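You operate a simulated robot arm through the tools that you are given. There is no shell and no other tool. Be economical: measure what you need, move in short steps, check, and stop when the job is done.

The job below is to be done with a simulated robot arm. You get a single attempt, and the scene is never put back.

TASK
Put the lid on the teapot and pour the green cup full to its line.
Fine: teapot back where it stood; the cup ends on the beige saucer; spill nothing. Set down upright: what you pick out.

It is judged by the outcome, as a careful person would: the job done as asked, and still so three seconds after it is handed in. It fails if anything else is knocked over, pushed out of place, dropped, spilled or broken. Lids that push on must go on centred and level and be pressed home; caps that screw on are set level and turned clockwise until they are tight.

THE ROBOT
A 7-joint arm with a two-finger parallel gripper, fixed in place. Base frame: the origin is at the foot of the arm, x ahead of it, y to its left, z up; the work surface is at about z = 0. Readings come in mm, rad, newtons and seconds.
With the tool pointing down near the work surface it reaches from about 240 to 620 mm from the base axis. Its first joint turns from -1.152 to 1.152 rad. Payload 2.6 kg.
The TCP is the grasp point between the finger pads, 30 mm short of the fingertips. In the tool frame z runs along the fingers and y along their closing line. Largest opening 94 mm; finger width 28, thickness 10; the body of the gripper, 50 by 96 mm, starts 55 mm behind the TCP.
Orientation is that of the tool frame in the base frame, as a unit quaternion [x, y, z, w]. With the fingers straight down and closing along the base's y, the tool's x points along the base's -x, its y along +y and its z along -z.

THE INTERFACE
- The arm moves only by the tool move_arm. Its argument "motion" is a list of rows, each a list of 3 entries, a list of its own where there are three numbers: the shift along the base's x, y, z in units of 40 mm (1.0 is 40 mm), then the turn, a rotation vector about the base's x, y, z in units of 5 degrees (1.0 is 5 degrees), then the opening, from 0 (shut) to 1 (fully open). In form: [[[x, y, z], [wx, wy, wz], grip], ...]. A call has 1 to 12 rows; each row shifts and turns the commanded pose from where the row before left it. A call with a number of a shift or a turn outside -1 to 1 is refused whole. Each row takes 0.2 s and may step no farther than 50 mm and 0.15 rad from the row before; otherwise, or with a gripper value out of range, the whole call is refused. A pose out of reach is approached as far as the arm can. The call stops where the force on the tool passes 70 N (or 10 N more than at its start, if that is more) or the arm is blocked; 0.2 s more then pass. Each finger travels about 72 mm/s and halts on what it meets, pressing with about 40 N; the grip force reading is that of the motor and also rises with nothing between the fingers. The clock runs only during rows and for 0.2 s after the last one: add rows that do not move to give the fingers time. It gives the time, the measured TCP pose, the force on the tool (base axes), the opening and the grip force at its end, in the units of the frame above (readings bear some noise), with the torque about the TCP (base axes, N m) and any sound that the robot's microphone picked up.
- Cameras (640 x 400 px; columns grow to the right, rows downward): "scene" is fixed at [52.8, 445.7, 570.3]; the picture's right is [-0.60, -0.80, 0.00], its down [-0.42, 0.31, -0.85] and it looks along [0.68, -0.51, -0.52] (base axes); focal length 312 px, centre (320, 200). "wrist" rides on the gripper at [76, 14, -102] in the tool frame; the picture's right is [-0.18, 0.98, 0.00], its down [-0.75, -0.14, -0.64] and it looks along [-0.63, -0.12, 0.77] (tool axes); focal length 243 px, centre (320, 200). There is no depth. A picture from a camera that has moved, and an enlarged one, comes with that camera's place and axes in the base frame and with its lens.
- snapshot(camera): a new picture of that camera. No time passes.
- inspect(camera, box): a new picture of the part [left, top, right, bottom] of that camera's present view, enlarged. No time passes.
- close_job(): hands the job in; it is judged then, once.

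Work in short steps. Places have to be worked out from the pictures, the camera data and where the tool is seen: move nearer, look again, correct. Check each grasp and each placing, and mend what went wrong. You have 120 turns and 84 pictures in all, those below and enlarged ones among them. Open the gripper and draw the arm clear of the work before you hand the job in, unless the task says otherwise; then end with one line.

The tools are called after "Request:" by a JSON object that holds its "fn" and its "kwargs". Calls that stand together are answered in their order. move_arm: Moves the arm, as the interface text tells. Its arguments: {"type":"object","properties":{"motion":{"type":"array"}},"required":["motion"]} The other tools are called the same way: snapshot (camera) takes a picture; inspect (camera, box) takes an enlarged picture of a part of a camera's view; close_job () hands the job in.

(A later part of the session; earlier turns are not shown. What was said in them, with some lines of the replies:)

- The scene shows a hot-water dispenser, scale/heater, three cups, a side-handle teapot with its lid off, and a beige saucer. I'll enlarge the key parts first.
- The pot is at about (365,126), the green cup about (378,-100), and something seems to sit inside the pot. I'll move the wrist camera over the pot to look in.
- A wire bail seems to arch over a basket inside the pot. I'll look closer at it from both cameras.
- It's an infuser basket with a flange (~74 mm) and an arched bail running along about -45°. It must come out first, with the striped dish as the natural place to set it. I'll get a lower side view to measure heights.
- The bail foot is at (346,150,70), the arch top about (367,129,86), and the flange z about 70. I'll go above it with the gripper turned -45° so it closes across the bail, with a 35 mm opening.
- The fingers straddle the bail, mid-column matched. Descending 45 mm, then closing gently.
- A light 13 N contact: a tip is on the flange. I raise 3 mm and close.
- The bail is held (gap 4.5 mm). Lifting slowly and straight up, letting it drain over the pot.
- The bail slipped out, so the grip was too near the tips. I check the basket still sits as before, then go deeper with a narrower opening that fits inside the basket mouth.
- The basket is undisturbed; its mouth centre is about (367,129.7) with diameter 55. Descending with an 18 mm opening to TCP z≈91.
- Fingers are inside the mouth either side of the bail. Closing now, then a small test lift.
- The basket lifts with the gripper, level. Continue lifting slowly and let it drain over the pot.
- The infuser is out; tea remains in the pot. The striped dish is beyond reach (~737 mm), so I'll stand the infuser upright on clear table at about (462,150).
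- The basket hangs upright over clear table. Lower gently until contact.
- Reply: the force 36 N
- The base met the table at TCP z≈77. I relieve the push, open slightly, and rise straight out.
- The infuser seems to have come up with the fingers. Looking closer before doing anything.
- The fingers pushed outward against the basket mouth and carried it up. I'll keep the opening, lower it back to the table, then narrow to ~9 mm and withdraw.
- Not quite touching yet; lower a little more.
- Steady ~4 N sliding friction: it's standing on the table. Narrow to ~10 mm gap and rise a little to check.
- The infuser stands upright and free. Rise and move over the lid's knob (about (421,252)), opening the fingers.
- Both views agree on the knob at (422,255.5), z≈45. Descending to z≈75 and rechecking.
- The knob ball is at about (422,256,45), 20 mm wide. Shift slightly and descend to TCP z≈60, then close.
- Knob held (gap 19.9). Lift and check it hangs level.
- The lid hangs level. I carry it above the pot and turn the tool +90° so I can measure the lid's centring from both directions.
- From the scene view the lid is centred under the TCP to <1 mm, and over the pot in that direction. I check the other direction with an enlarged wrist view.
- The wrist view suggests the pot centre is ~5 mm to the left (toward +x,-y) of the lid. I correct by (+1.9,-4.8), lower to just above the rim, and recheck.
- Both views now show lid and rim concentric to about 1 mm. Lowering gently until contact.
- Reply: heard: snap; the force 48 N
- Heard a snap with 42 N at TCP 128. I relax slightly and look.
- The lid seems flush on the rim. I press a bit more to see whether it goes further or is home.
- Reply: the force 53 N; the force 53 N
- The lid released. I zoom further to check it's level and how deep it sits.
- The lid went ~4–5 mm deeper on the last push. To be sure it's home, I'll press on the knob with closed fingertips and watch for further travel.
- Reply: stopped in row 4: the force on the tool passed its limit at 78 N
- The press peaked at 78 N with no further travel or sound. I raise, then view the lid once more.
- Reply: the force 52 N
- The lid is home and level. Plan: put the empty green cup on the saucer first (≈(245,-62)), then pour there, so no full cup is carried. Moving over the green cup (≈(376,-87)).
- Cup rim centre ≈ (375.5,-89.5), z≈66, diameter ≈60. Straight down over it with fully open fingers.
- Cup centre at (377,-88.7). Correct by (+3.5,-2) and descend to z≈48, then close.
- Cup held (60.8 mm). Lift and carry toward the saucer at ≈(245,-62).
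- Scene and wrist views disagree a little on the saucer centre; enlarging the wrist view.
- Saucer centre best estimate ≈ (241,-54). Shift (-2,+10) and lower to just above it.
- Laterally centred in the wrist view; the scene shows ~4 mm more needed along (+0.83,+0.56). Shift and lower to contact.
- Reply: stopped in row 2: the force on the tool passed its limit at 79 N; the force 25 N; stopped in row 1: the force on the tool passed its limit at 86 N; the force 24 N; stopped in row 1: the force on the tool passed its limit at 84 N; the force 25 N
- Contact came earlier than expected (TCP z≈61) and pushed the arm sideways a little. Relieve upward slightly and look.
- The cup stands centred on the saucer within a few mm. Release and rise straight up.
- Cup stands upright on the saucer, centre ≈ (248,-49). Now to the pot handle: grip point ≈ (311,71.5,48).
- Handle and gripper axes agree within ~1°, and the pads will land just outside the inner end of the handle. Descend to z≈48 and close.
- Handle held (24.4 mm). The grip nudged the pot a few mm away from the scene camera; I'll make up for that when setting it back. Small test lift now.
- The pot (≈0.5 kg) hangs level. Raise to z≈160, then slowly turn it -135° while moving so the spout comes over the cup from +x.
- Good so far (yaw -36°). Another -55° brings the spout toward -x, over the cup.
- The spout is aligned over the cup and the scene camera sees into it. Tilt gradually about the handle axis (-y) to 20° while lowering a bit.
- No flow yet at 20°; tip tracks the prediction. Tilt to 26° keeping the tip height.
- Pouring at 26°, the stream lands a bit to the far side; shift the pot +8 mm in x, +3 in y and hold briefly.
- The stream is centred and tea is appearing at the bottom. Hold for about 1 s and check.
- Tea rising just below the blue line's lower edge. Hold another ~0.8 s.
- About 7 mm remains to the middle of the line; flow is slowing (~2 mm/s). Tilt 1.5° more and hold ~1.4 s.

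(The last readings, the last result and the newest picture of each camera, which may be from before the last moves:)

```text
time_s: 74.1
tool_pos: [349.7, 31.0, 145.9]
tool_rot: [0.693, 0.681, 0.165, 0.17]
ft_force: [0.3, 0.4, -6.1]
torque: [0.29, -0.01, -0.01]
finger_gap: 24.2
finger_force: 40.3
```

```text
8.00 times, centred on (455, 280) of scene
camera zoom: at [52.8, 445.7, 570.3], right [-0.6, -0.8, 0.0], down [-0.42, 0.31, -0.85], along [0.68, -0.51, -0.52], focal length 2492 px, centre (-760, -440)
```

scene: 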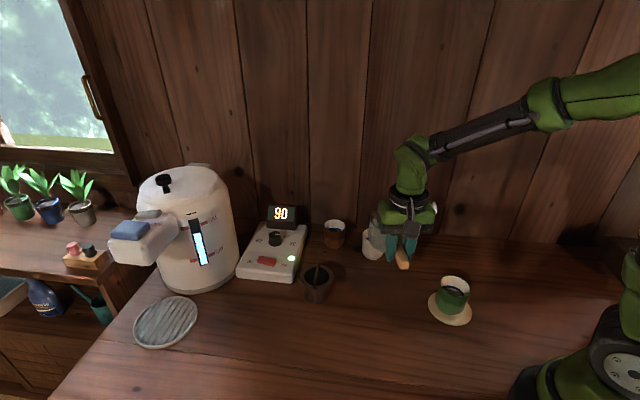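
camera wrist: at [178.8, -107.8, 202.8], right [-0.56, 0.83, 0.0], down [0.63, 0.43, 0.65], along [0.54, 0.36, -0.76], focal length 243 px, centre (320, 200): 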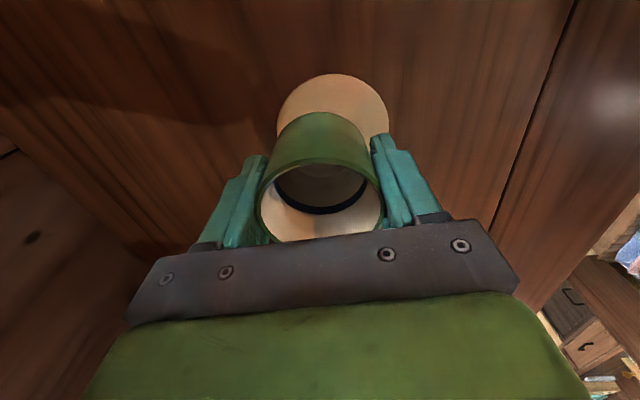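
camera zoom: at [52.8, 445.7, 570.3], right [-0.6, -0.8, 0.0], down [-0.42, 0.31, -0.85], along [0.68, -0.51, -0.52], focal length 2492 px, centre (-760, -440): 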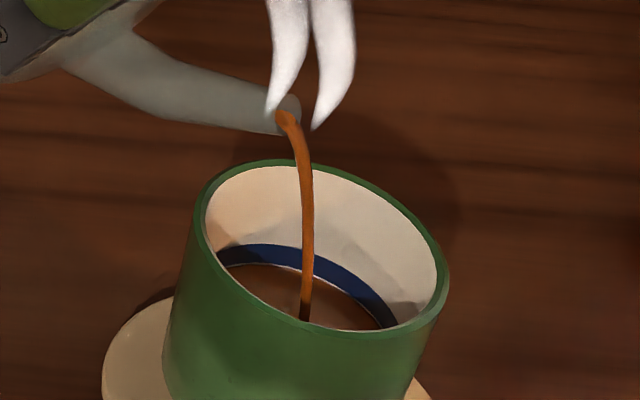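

Tea has just reached the lower edge of the line. Hold 0.4 s more, then tilt back promptly with the tip still over the cup.

Request:
{"fn": "move_arm", "kwargs": {"motion": [[[0, 0, 0], [0, 0, 0], 0], [[0, 0, 0], [0, 0.4, 0], 0], [[0, 0, 0], [0, 1, 0], 0], [[0, 0, 0], [0, 1, 0], 0], [[0, 0, 0], [0, 0, 0], 0], [[0, 0, 0], [0, 0, 0], 0]]}}

Request:
{"fn": "inspect", "kwargs": {"camera": "scene", "box": [435, 255, 475, 305]}}

```text
time_s: 75.5
tool_pos: [351.6, 31.5, 144.9]
tool_rot: [0.706, 0.695, 0.092, 0.097]
ft_force: [-0.4, -0.1, -5.5]
torque: [0.32, -0.01, 0.03]
finger_gap: 24.3
finger_force: 40.4
```

```text
8.00 times, centred on (455, 280) of scene
camera zoom: at [52.8, 445.7, 570.3], right [-0.6, -0.8, 0.0], down [-0.42, 0.31, -0.85], along [0.68, -0.51, -0.52], focal length 2492 px, centre (-760, -440)
```

zoom: 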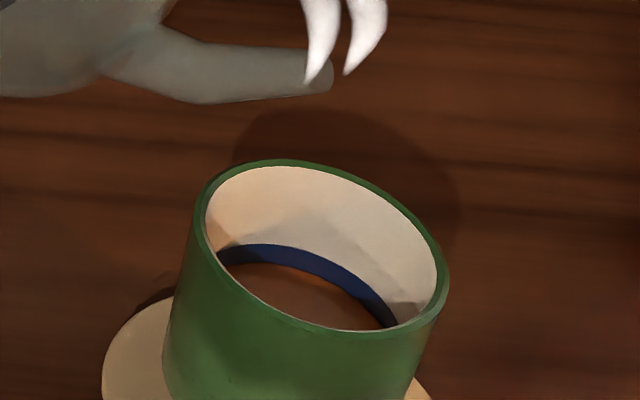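

Flow stopped with tea right at the lower edge of the band; a bit more (~2.5 mm) brings it to mid-line. A short second pour to 28°, then back.

Request:
{"fn": "move_arm", "kwargs": {"motion": [[[0, 0, 0], [0, -1, 0], 0], [[0, 0, 0], [0, -1, 0], 0], [[0, 0, 0], [0, -0.45, 0], 0], [[0, 0, 0], [0, 0, 0], 0], [[0, 0, 0], [0, 0, 0], 0], [[0, 0, 0], [0, 0.45, 0], 0], [[0, 0, 0], [0, 1, 0], 0], [[0, 0, 0], [0, 1, 0], 0], [[0, 0, 0], [0, 0, 0], 0], [[0, 0, 0], [0, 0, 0], 0]]}}

Request:
{"fn": "inspect", "kwargs": {"camera": "scene", "box": [435, 255, 475, 305]}}

```text
time_s: 77.7
tool_pos: [350.5, 32.1, 145.4]
tool_rot: [0.706, 0.695, 0.091, 0.096]
ft_force: [0.3, 0.5, -5.5]
torque: [0.3, 0.0, -0.02]
finger_gap: 24.3
finger_force: 40.1
```

```text
8.00 times, centred on (455, 280) of scene
camera zoom: at [52.8, 445.7, 570.3], right [-0.6, -0.8, 0.0], down [-0.42, 0.31, -0.85], along [0.68, -0.51, -0.52], focal length 2492 px, centre (-760, -440)
```

zoom: 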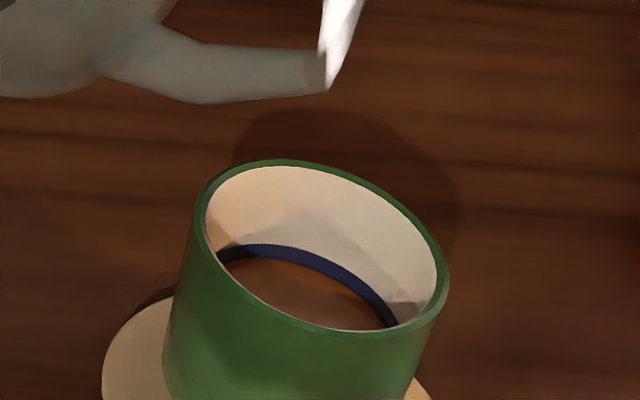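

About a third of the band is covered now. One more identical short pour, slightly more tilt.

Request:
{"fn": "move_arm", "kwargs": {"motion": [[[0, 0, 0], [0, -1, 0], 0], [[0, 0, 0], [0, -1, 0], 0], [[0, 0, 0], [0, -0.6, 0], 0], [[0, 0, 0], [0, 0, 0], 0], [[0, 0, 0], [0, 0, 0], 0], [[0, 0, 0], [0, 0.6, 0], 0], [[0, 0, 0], [0, 1, 0], 0], [[0, 0, 0], [0, 1, 0], 0], [[0, 0, 0], [0, 0, 0], 0], [[0, 0, 0], [0, 0, 0], 0]]}}

Request:
{"fn": "inspect", "kwargs": {"camera": "scene", "box": [435, 255, 475, 305]}}

```text
time_s: 79.9
tool_pos: [350.7, 31.8, 145.5]
tool_rot: [0.707, 0.695, 0.091, 0.097]
ft_force: [-0.1, 0.0, -5.1]
torque: [0.3, 0.01, 0.01]
finger_gap: 24.3
finger_force: 39.6
```

```text
8.00 times, centred on (455, 280) of scene
camera zoom: at [52.8, 445.7, 570.3], right [-0.6, -0.8, 0.0], down [-0.42, 0.31, -0.85], along [0.68, -0.51, -0.52], focal length 2492 px, centre (-760, -440)
```

zoom: 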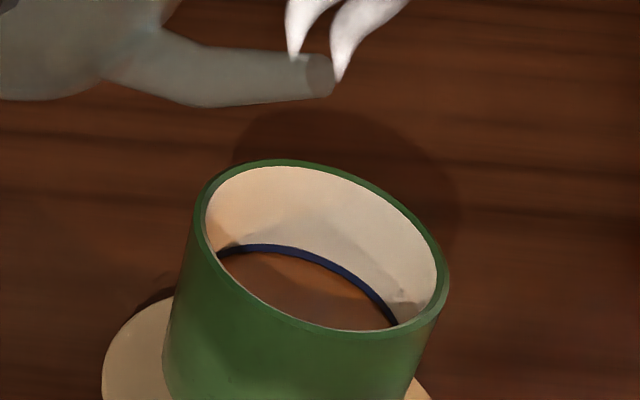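

The tea surface sits at mid-line. Now level the pot, raise it, and reverse the turn.

Request:
{"fn": "move_arm", "kwargs": {"motion": [[[0, 0, 0.1], [0, 1, 0], 0], [[0, 0, 0.1], [0, 1, 0], 0], [[0, 0, 0.15], [0, 1, 0], 0], [[0, 0, 0.1], [0, 0.1, 0], 0], [[0, 0, 0], [0, 0, 0.5], 0], [[0, 0, 0], [0, 0, 1], 0], [[0, 0, 0], [0, 0, 1], 0], [[0, 0, 0], [0, 0, 1], 0], [[0, 0, 0], [0, 0, 1], 0], [[0, 0, 0], [0, 0, 1], 0], [[0, 0, 0], [0, 0, 1], 0], [[0, 0, 0], [0, 0, 0.5], 0]]}}

Request:
{"fn": "move_arm", "kwargs": {"motion": [[[0, 0, 0], [0, 0, 0.5], 0], [[-0.1, 0.1, 0], [0, 0, 1], 0], [[-0.1, 0.1, 0], [0, 0, 1], 0], [[-0.1, 0.1, 0], [0, 0, 1], 0], [[-0.1, 0.1, 0], [0, 0, 1], 0], [[-0.1, 0.1, 0], [0, 0, 1], 0], [[-0.1, 0.1, 0], [0, 0, 1], 0], [[-0.1, 0.1, 0], [0, 0, 1], 0], [[-0.1, 0.1, 0], [0, 0, 1], 0], [[-0.1, 0.1, 0], [0, 0, 1], 0], [[0, 0, 0], [0, 0, 0.5], 0]]}}

Request:
{"fn": "move_arm", "kwargs": {"motion": [[[0, 0, 0], [0, 0, 0.5], 0], [[0, 0, 0], [0, 0, 1], 0], [[0, 0, 0], [0, 0, 1], 0], [[0, 0, 0], [0, 0, 1], 0], [[0, 0, 0], [0, 0, 1], 0], [[0, 0, 0], [0, 0, 1], 0], [[0, 0, 0], [0, 0, 1], 0], [[0, 0, 0], [0, 0, 1], 0], [[0, 0, 0], [0, 0, 1], 0], [[0, 0, 0], [0, 0, 1], 0], [[0, 0, 0], [0, 0, 0.5], 0]]}}

```text
time_s: 82.5
tool_pos: [350.6, 31.4, 162.5]
tool_rot: [0.468, 0.884, -0.004, 0.004]
ft_force: [0.3, 0.2, -5.5]
torque: [0.33, 0.12, -0.01]
finger_gap: 24.1
finger_force: 40.2
```

```text
time_s: 84.9
tool_pos: [313.6, 67.3, 163.7]
tool_rot: [0.05, 0.999, -0.002, 0.004]
ft_force: [-0.3, -0.3, -5.3]
torque: [0.06, 0.27, -0.02]
finger_gap: 24.0
finger_force: 40.2
```

```text
time_s: 87.3
tool_pos: [314.9, 67.7, 164.1]
tool_rot: [-0.377, 0.926, 0.001, 0.005]
ft_force: [0.2, -0.4, -5.3]
torque: [-0.2, 0.2, 0.0]
finger_gap: 24.2
finger_force: 39.9
```

Yaw is restored. Move to the grasp xy plus the 6 mm correction, and lower to ~10 mm above the table.

Request:
{"fn": "move_arm", "kwargs": {"motion": [[[-0.155, 0.165, -0.3], [0, 0, 0], 0], [[0, 0, -0.5], [0, 0, 0], 0], [[0, 0, -0.5], [0, 0, 0], 0], [[0, 0, -0.5], [0, 0, 0], 0], [[0, 0, -0.4], [0, 0, 0], 0], [[0, 0, -0.3], [0, 0, 0], 0], [[0, 0, 0], [0, 0, 0], 0]]}}

Request:
{"fn": "inspect", "kwargs": {"camera": "scene", "box": [320, 220, 440, 340]}}

```text
time_s: 88.9
tool_pos: [309.0, 75.3, 61.4]
tool_rot: [-0.376, 0.927, 0.0, 0.004]
ft_force: [-0.3, 0.8, -4.5]
torque: [-0.22, 0.25, -0.01]
finger_gap: 23.9
finger_force: 39.7
```

```text
3.33 times, centred on (380, 280) of scene
camera zoom: at [52.8, 445.7, 570.3], right [-0.6, -0.8, 0.0], down [-0.42, 0.31, -0.85], along [0.68, -0.51, -0.52], focal length 1038 px, centre (120, -67)
```

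zoom: 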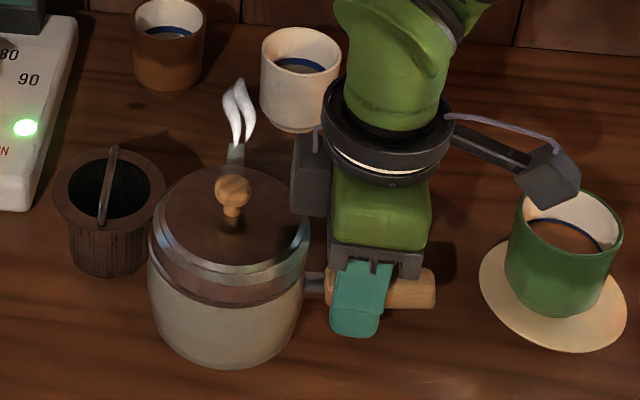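

After lowering it would sit ~4 mm too near the camera, so shift back (+3,-3) mm and lower to touch.

Request:
{"fn": "move_arm", "kwargs": {"motion": [[[0.075, -0.075, 0], [0, 0, 0], 0], [[0, 0, -0.15], [0, 0, 0], 0], [[0, 0, -0.08], [0, 0, 0], 0]]}}

```text
time_s: 89.7
tool_pos: [310.9, 71.8, 53.3]
tool_rot: [-0.375, 0.927, 0.0, 0.005]
ft_force: [0.5, 0.5, -4.3]
torque: [-0.2, 0.28, 0.02]
finger_gap: 24.0
finger_force: 40.1
```

Request:
{"fn": "move_arm", "kwargs": {"motion": [[[0, 0, -0.06], [0, 0, 0], 0]]}}

```text
time_s: 90.1
tool_pos: [311.0, 72.5, 51.4]
tool_rot: [-0.375, 0.927, 0.0, 0.005]
ft_force: [-2.6, -1.2, 4.0]
torque: [0.22, -0.45, 0.07]
finger_gap: 24.0
finger_force: 40.3
```

The pot touches down. Open the fingers and rise, then compare with the original place.

Request:
{"fn": "move_arm", "kwargs": {"motion": [[[0, 0, 0], [0, 0, 0], 0.3], [[0, 0, 0], [0, 0, 0], 0.4], [[0, 0, 0], [0, 0, 0], 0.6], [[0, 0, 0], [0, 0, 0], 0.6], [[0, 0, 0.5], [0, 0, 0], 0.6], [[0, 0, 1], [0, 0, 0], 0.6], [[0, 0, 1], [0, 0, 0], 0.6], [[0, 0, 1], [0, 0, 0], 0.6]]}}

Request:
{"fn": "inspect", "kwargs": {"camera": "scene", "box": [310, 240, 400, 340]}}

```text
time_s: 91.9
tool_pos: [309.3, 72.1, 191.9]
tool_rot: [-0.376, 0.927, 0.001, 0.005]
ft_force: [0.5, -0.3, 0.8]
torque: [-0.02, 0.0, -0.02]
finger_gap: 56.4
finger_force: 0.0
```

```text
4.00 times, centred on (355, 290) of scene
camera zoom: at [52.8, 445.7, 570.3], right [-0.6, -0.8, 0.0], down [-0.42, 0.31, -0.85], along [0.68, -0.51, -0.52], focal length 1246 px, centre (180, -160)
```

zoom: 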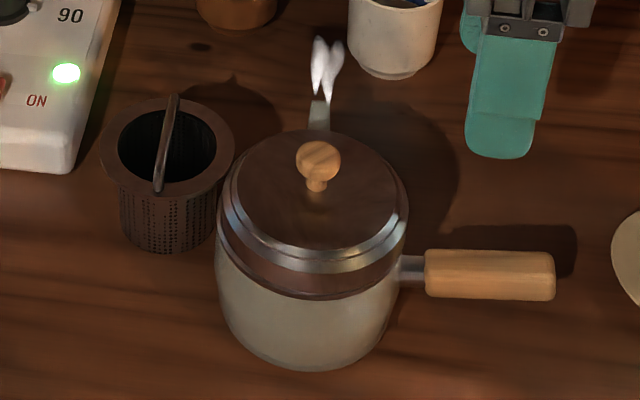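

The pot is back within 1–2 mm of where it stood, lid level. Draw the arm clear and take a final look.

Request:
{"fn": "move_arm", "kwargs": {"motion": [[[0, 0, 1], [0, 0, 0], 0.8], [[0, 0, 1], [0, 0, 0], 1], [[0, 0, 1], [0, 0, 0], 1], [[0, 0, 1], [0, 0, 0], 1], [[0, 0, 1], [0, 0, 0], 1], [[0.5, -0.5, 0], [0, 0, 0], 1], [[0.5, -0.5, 0], [0, 0, 0], 1], [[0, 0, 0], [0, 0, 0], 1]]}}

Request:
{"fn": "inspect", "kwargs": {"camera": "scene", "box": [240, 190, 500, 350]}}

Request:
{"fn": "inspect", "kwargs": {"camera": "scene", "box": [425, 255, 485, 330]}}

```text
time_s: 93.7
tool_pos: [349.4, 29.8, 392.3]
tool_rot: [-0.376, 0.927, 0.001, 0.005]
ft_force: [0.0, 0.5, 0.0]
torque: [0.01, 0.0, -0.02]
finger_gap: 93.8
finger_force: 0.1
```

```text
2.46 times, centred on (370, 270) of scene
camera zoom: at [52.8, 445.7, 570.3], right [-0.6, -0.8, 0.0], down [-0.42, 0.31, -0.85], along [0.68, -0.51, -0.52], focal length 767 px, centre (197, 28)
```

zoom: 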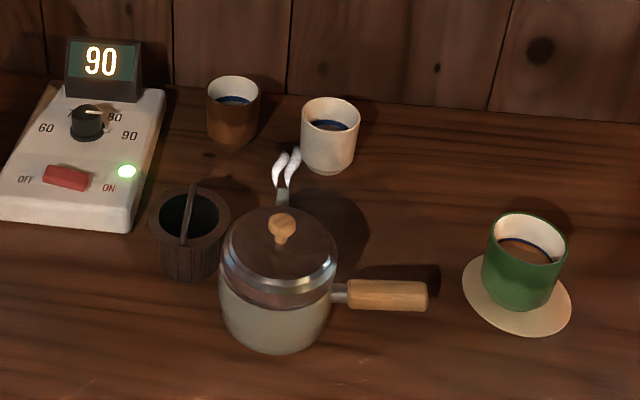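

```text
5.33 times, centred on (455, 292) of scene
camera zoom: at [52.8, 445.7, 570.3], right [-0.6, -0.8, 0.0], down [-0.42, 0.31, -0.85], along [0.68, -0.51, -0.52], focal length 1661 px, centre (-400, -293)
```

zoom: 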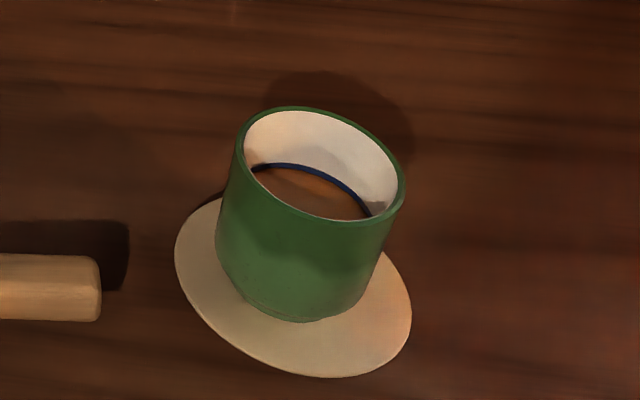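

Everything is in place: lid on, tea at the line, cup upright on the saucer, infuser upright, no spills, and the arm is clear. Handing in.

Request:
{"fn": "close_job", "kwargs": {}}

```text
The job is handed in.
```

The lid is pressed onto the teapot, which is back within about 2 mm of where it stood. The green cup is filled to its line and sits on the beige saucer, and I saw no spills. I took the infuser out of the pot and stood it upright on the table, because the striped dish was out of the arm's reach.
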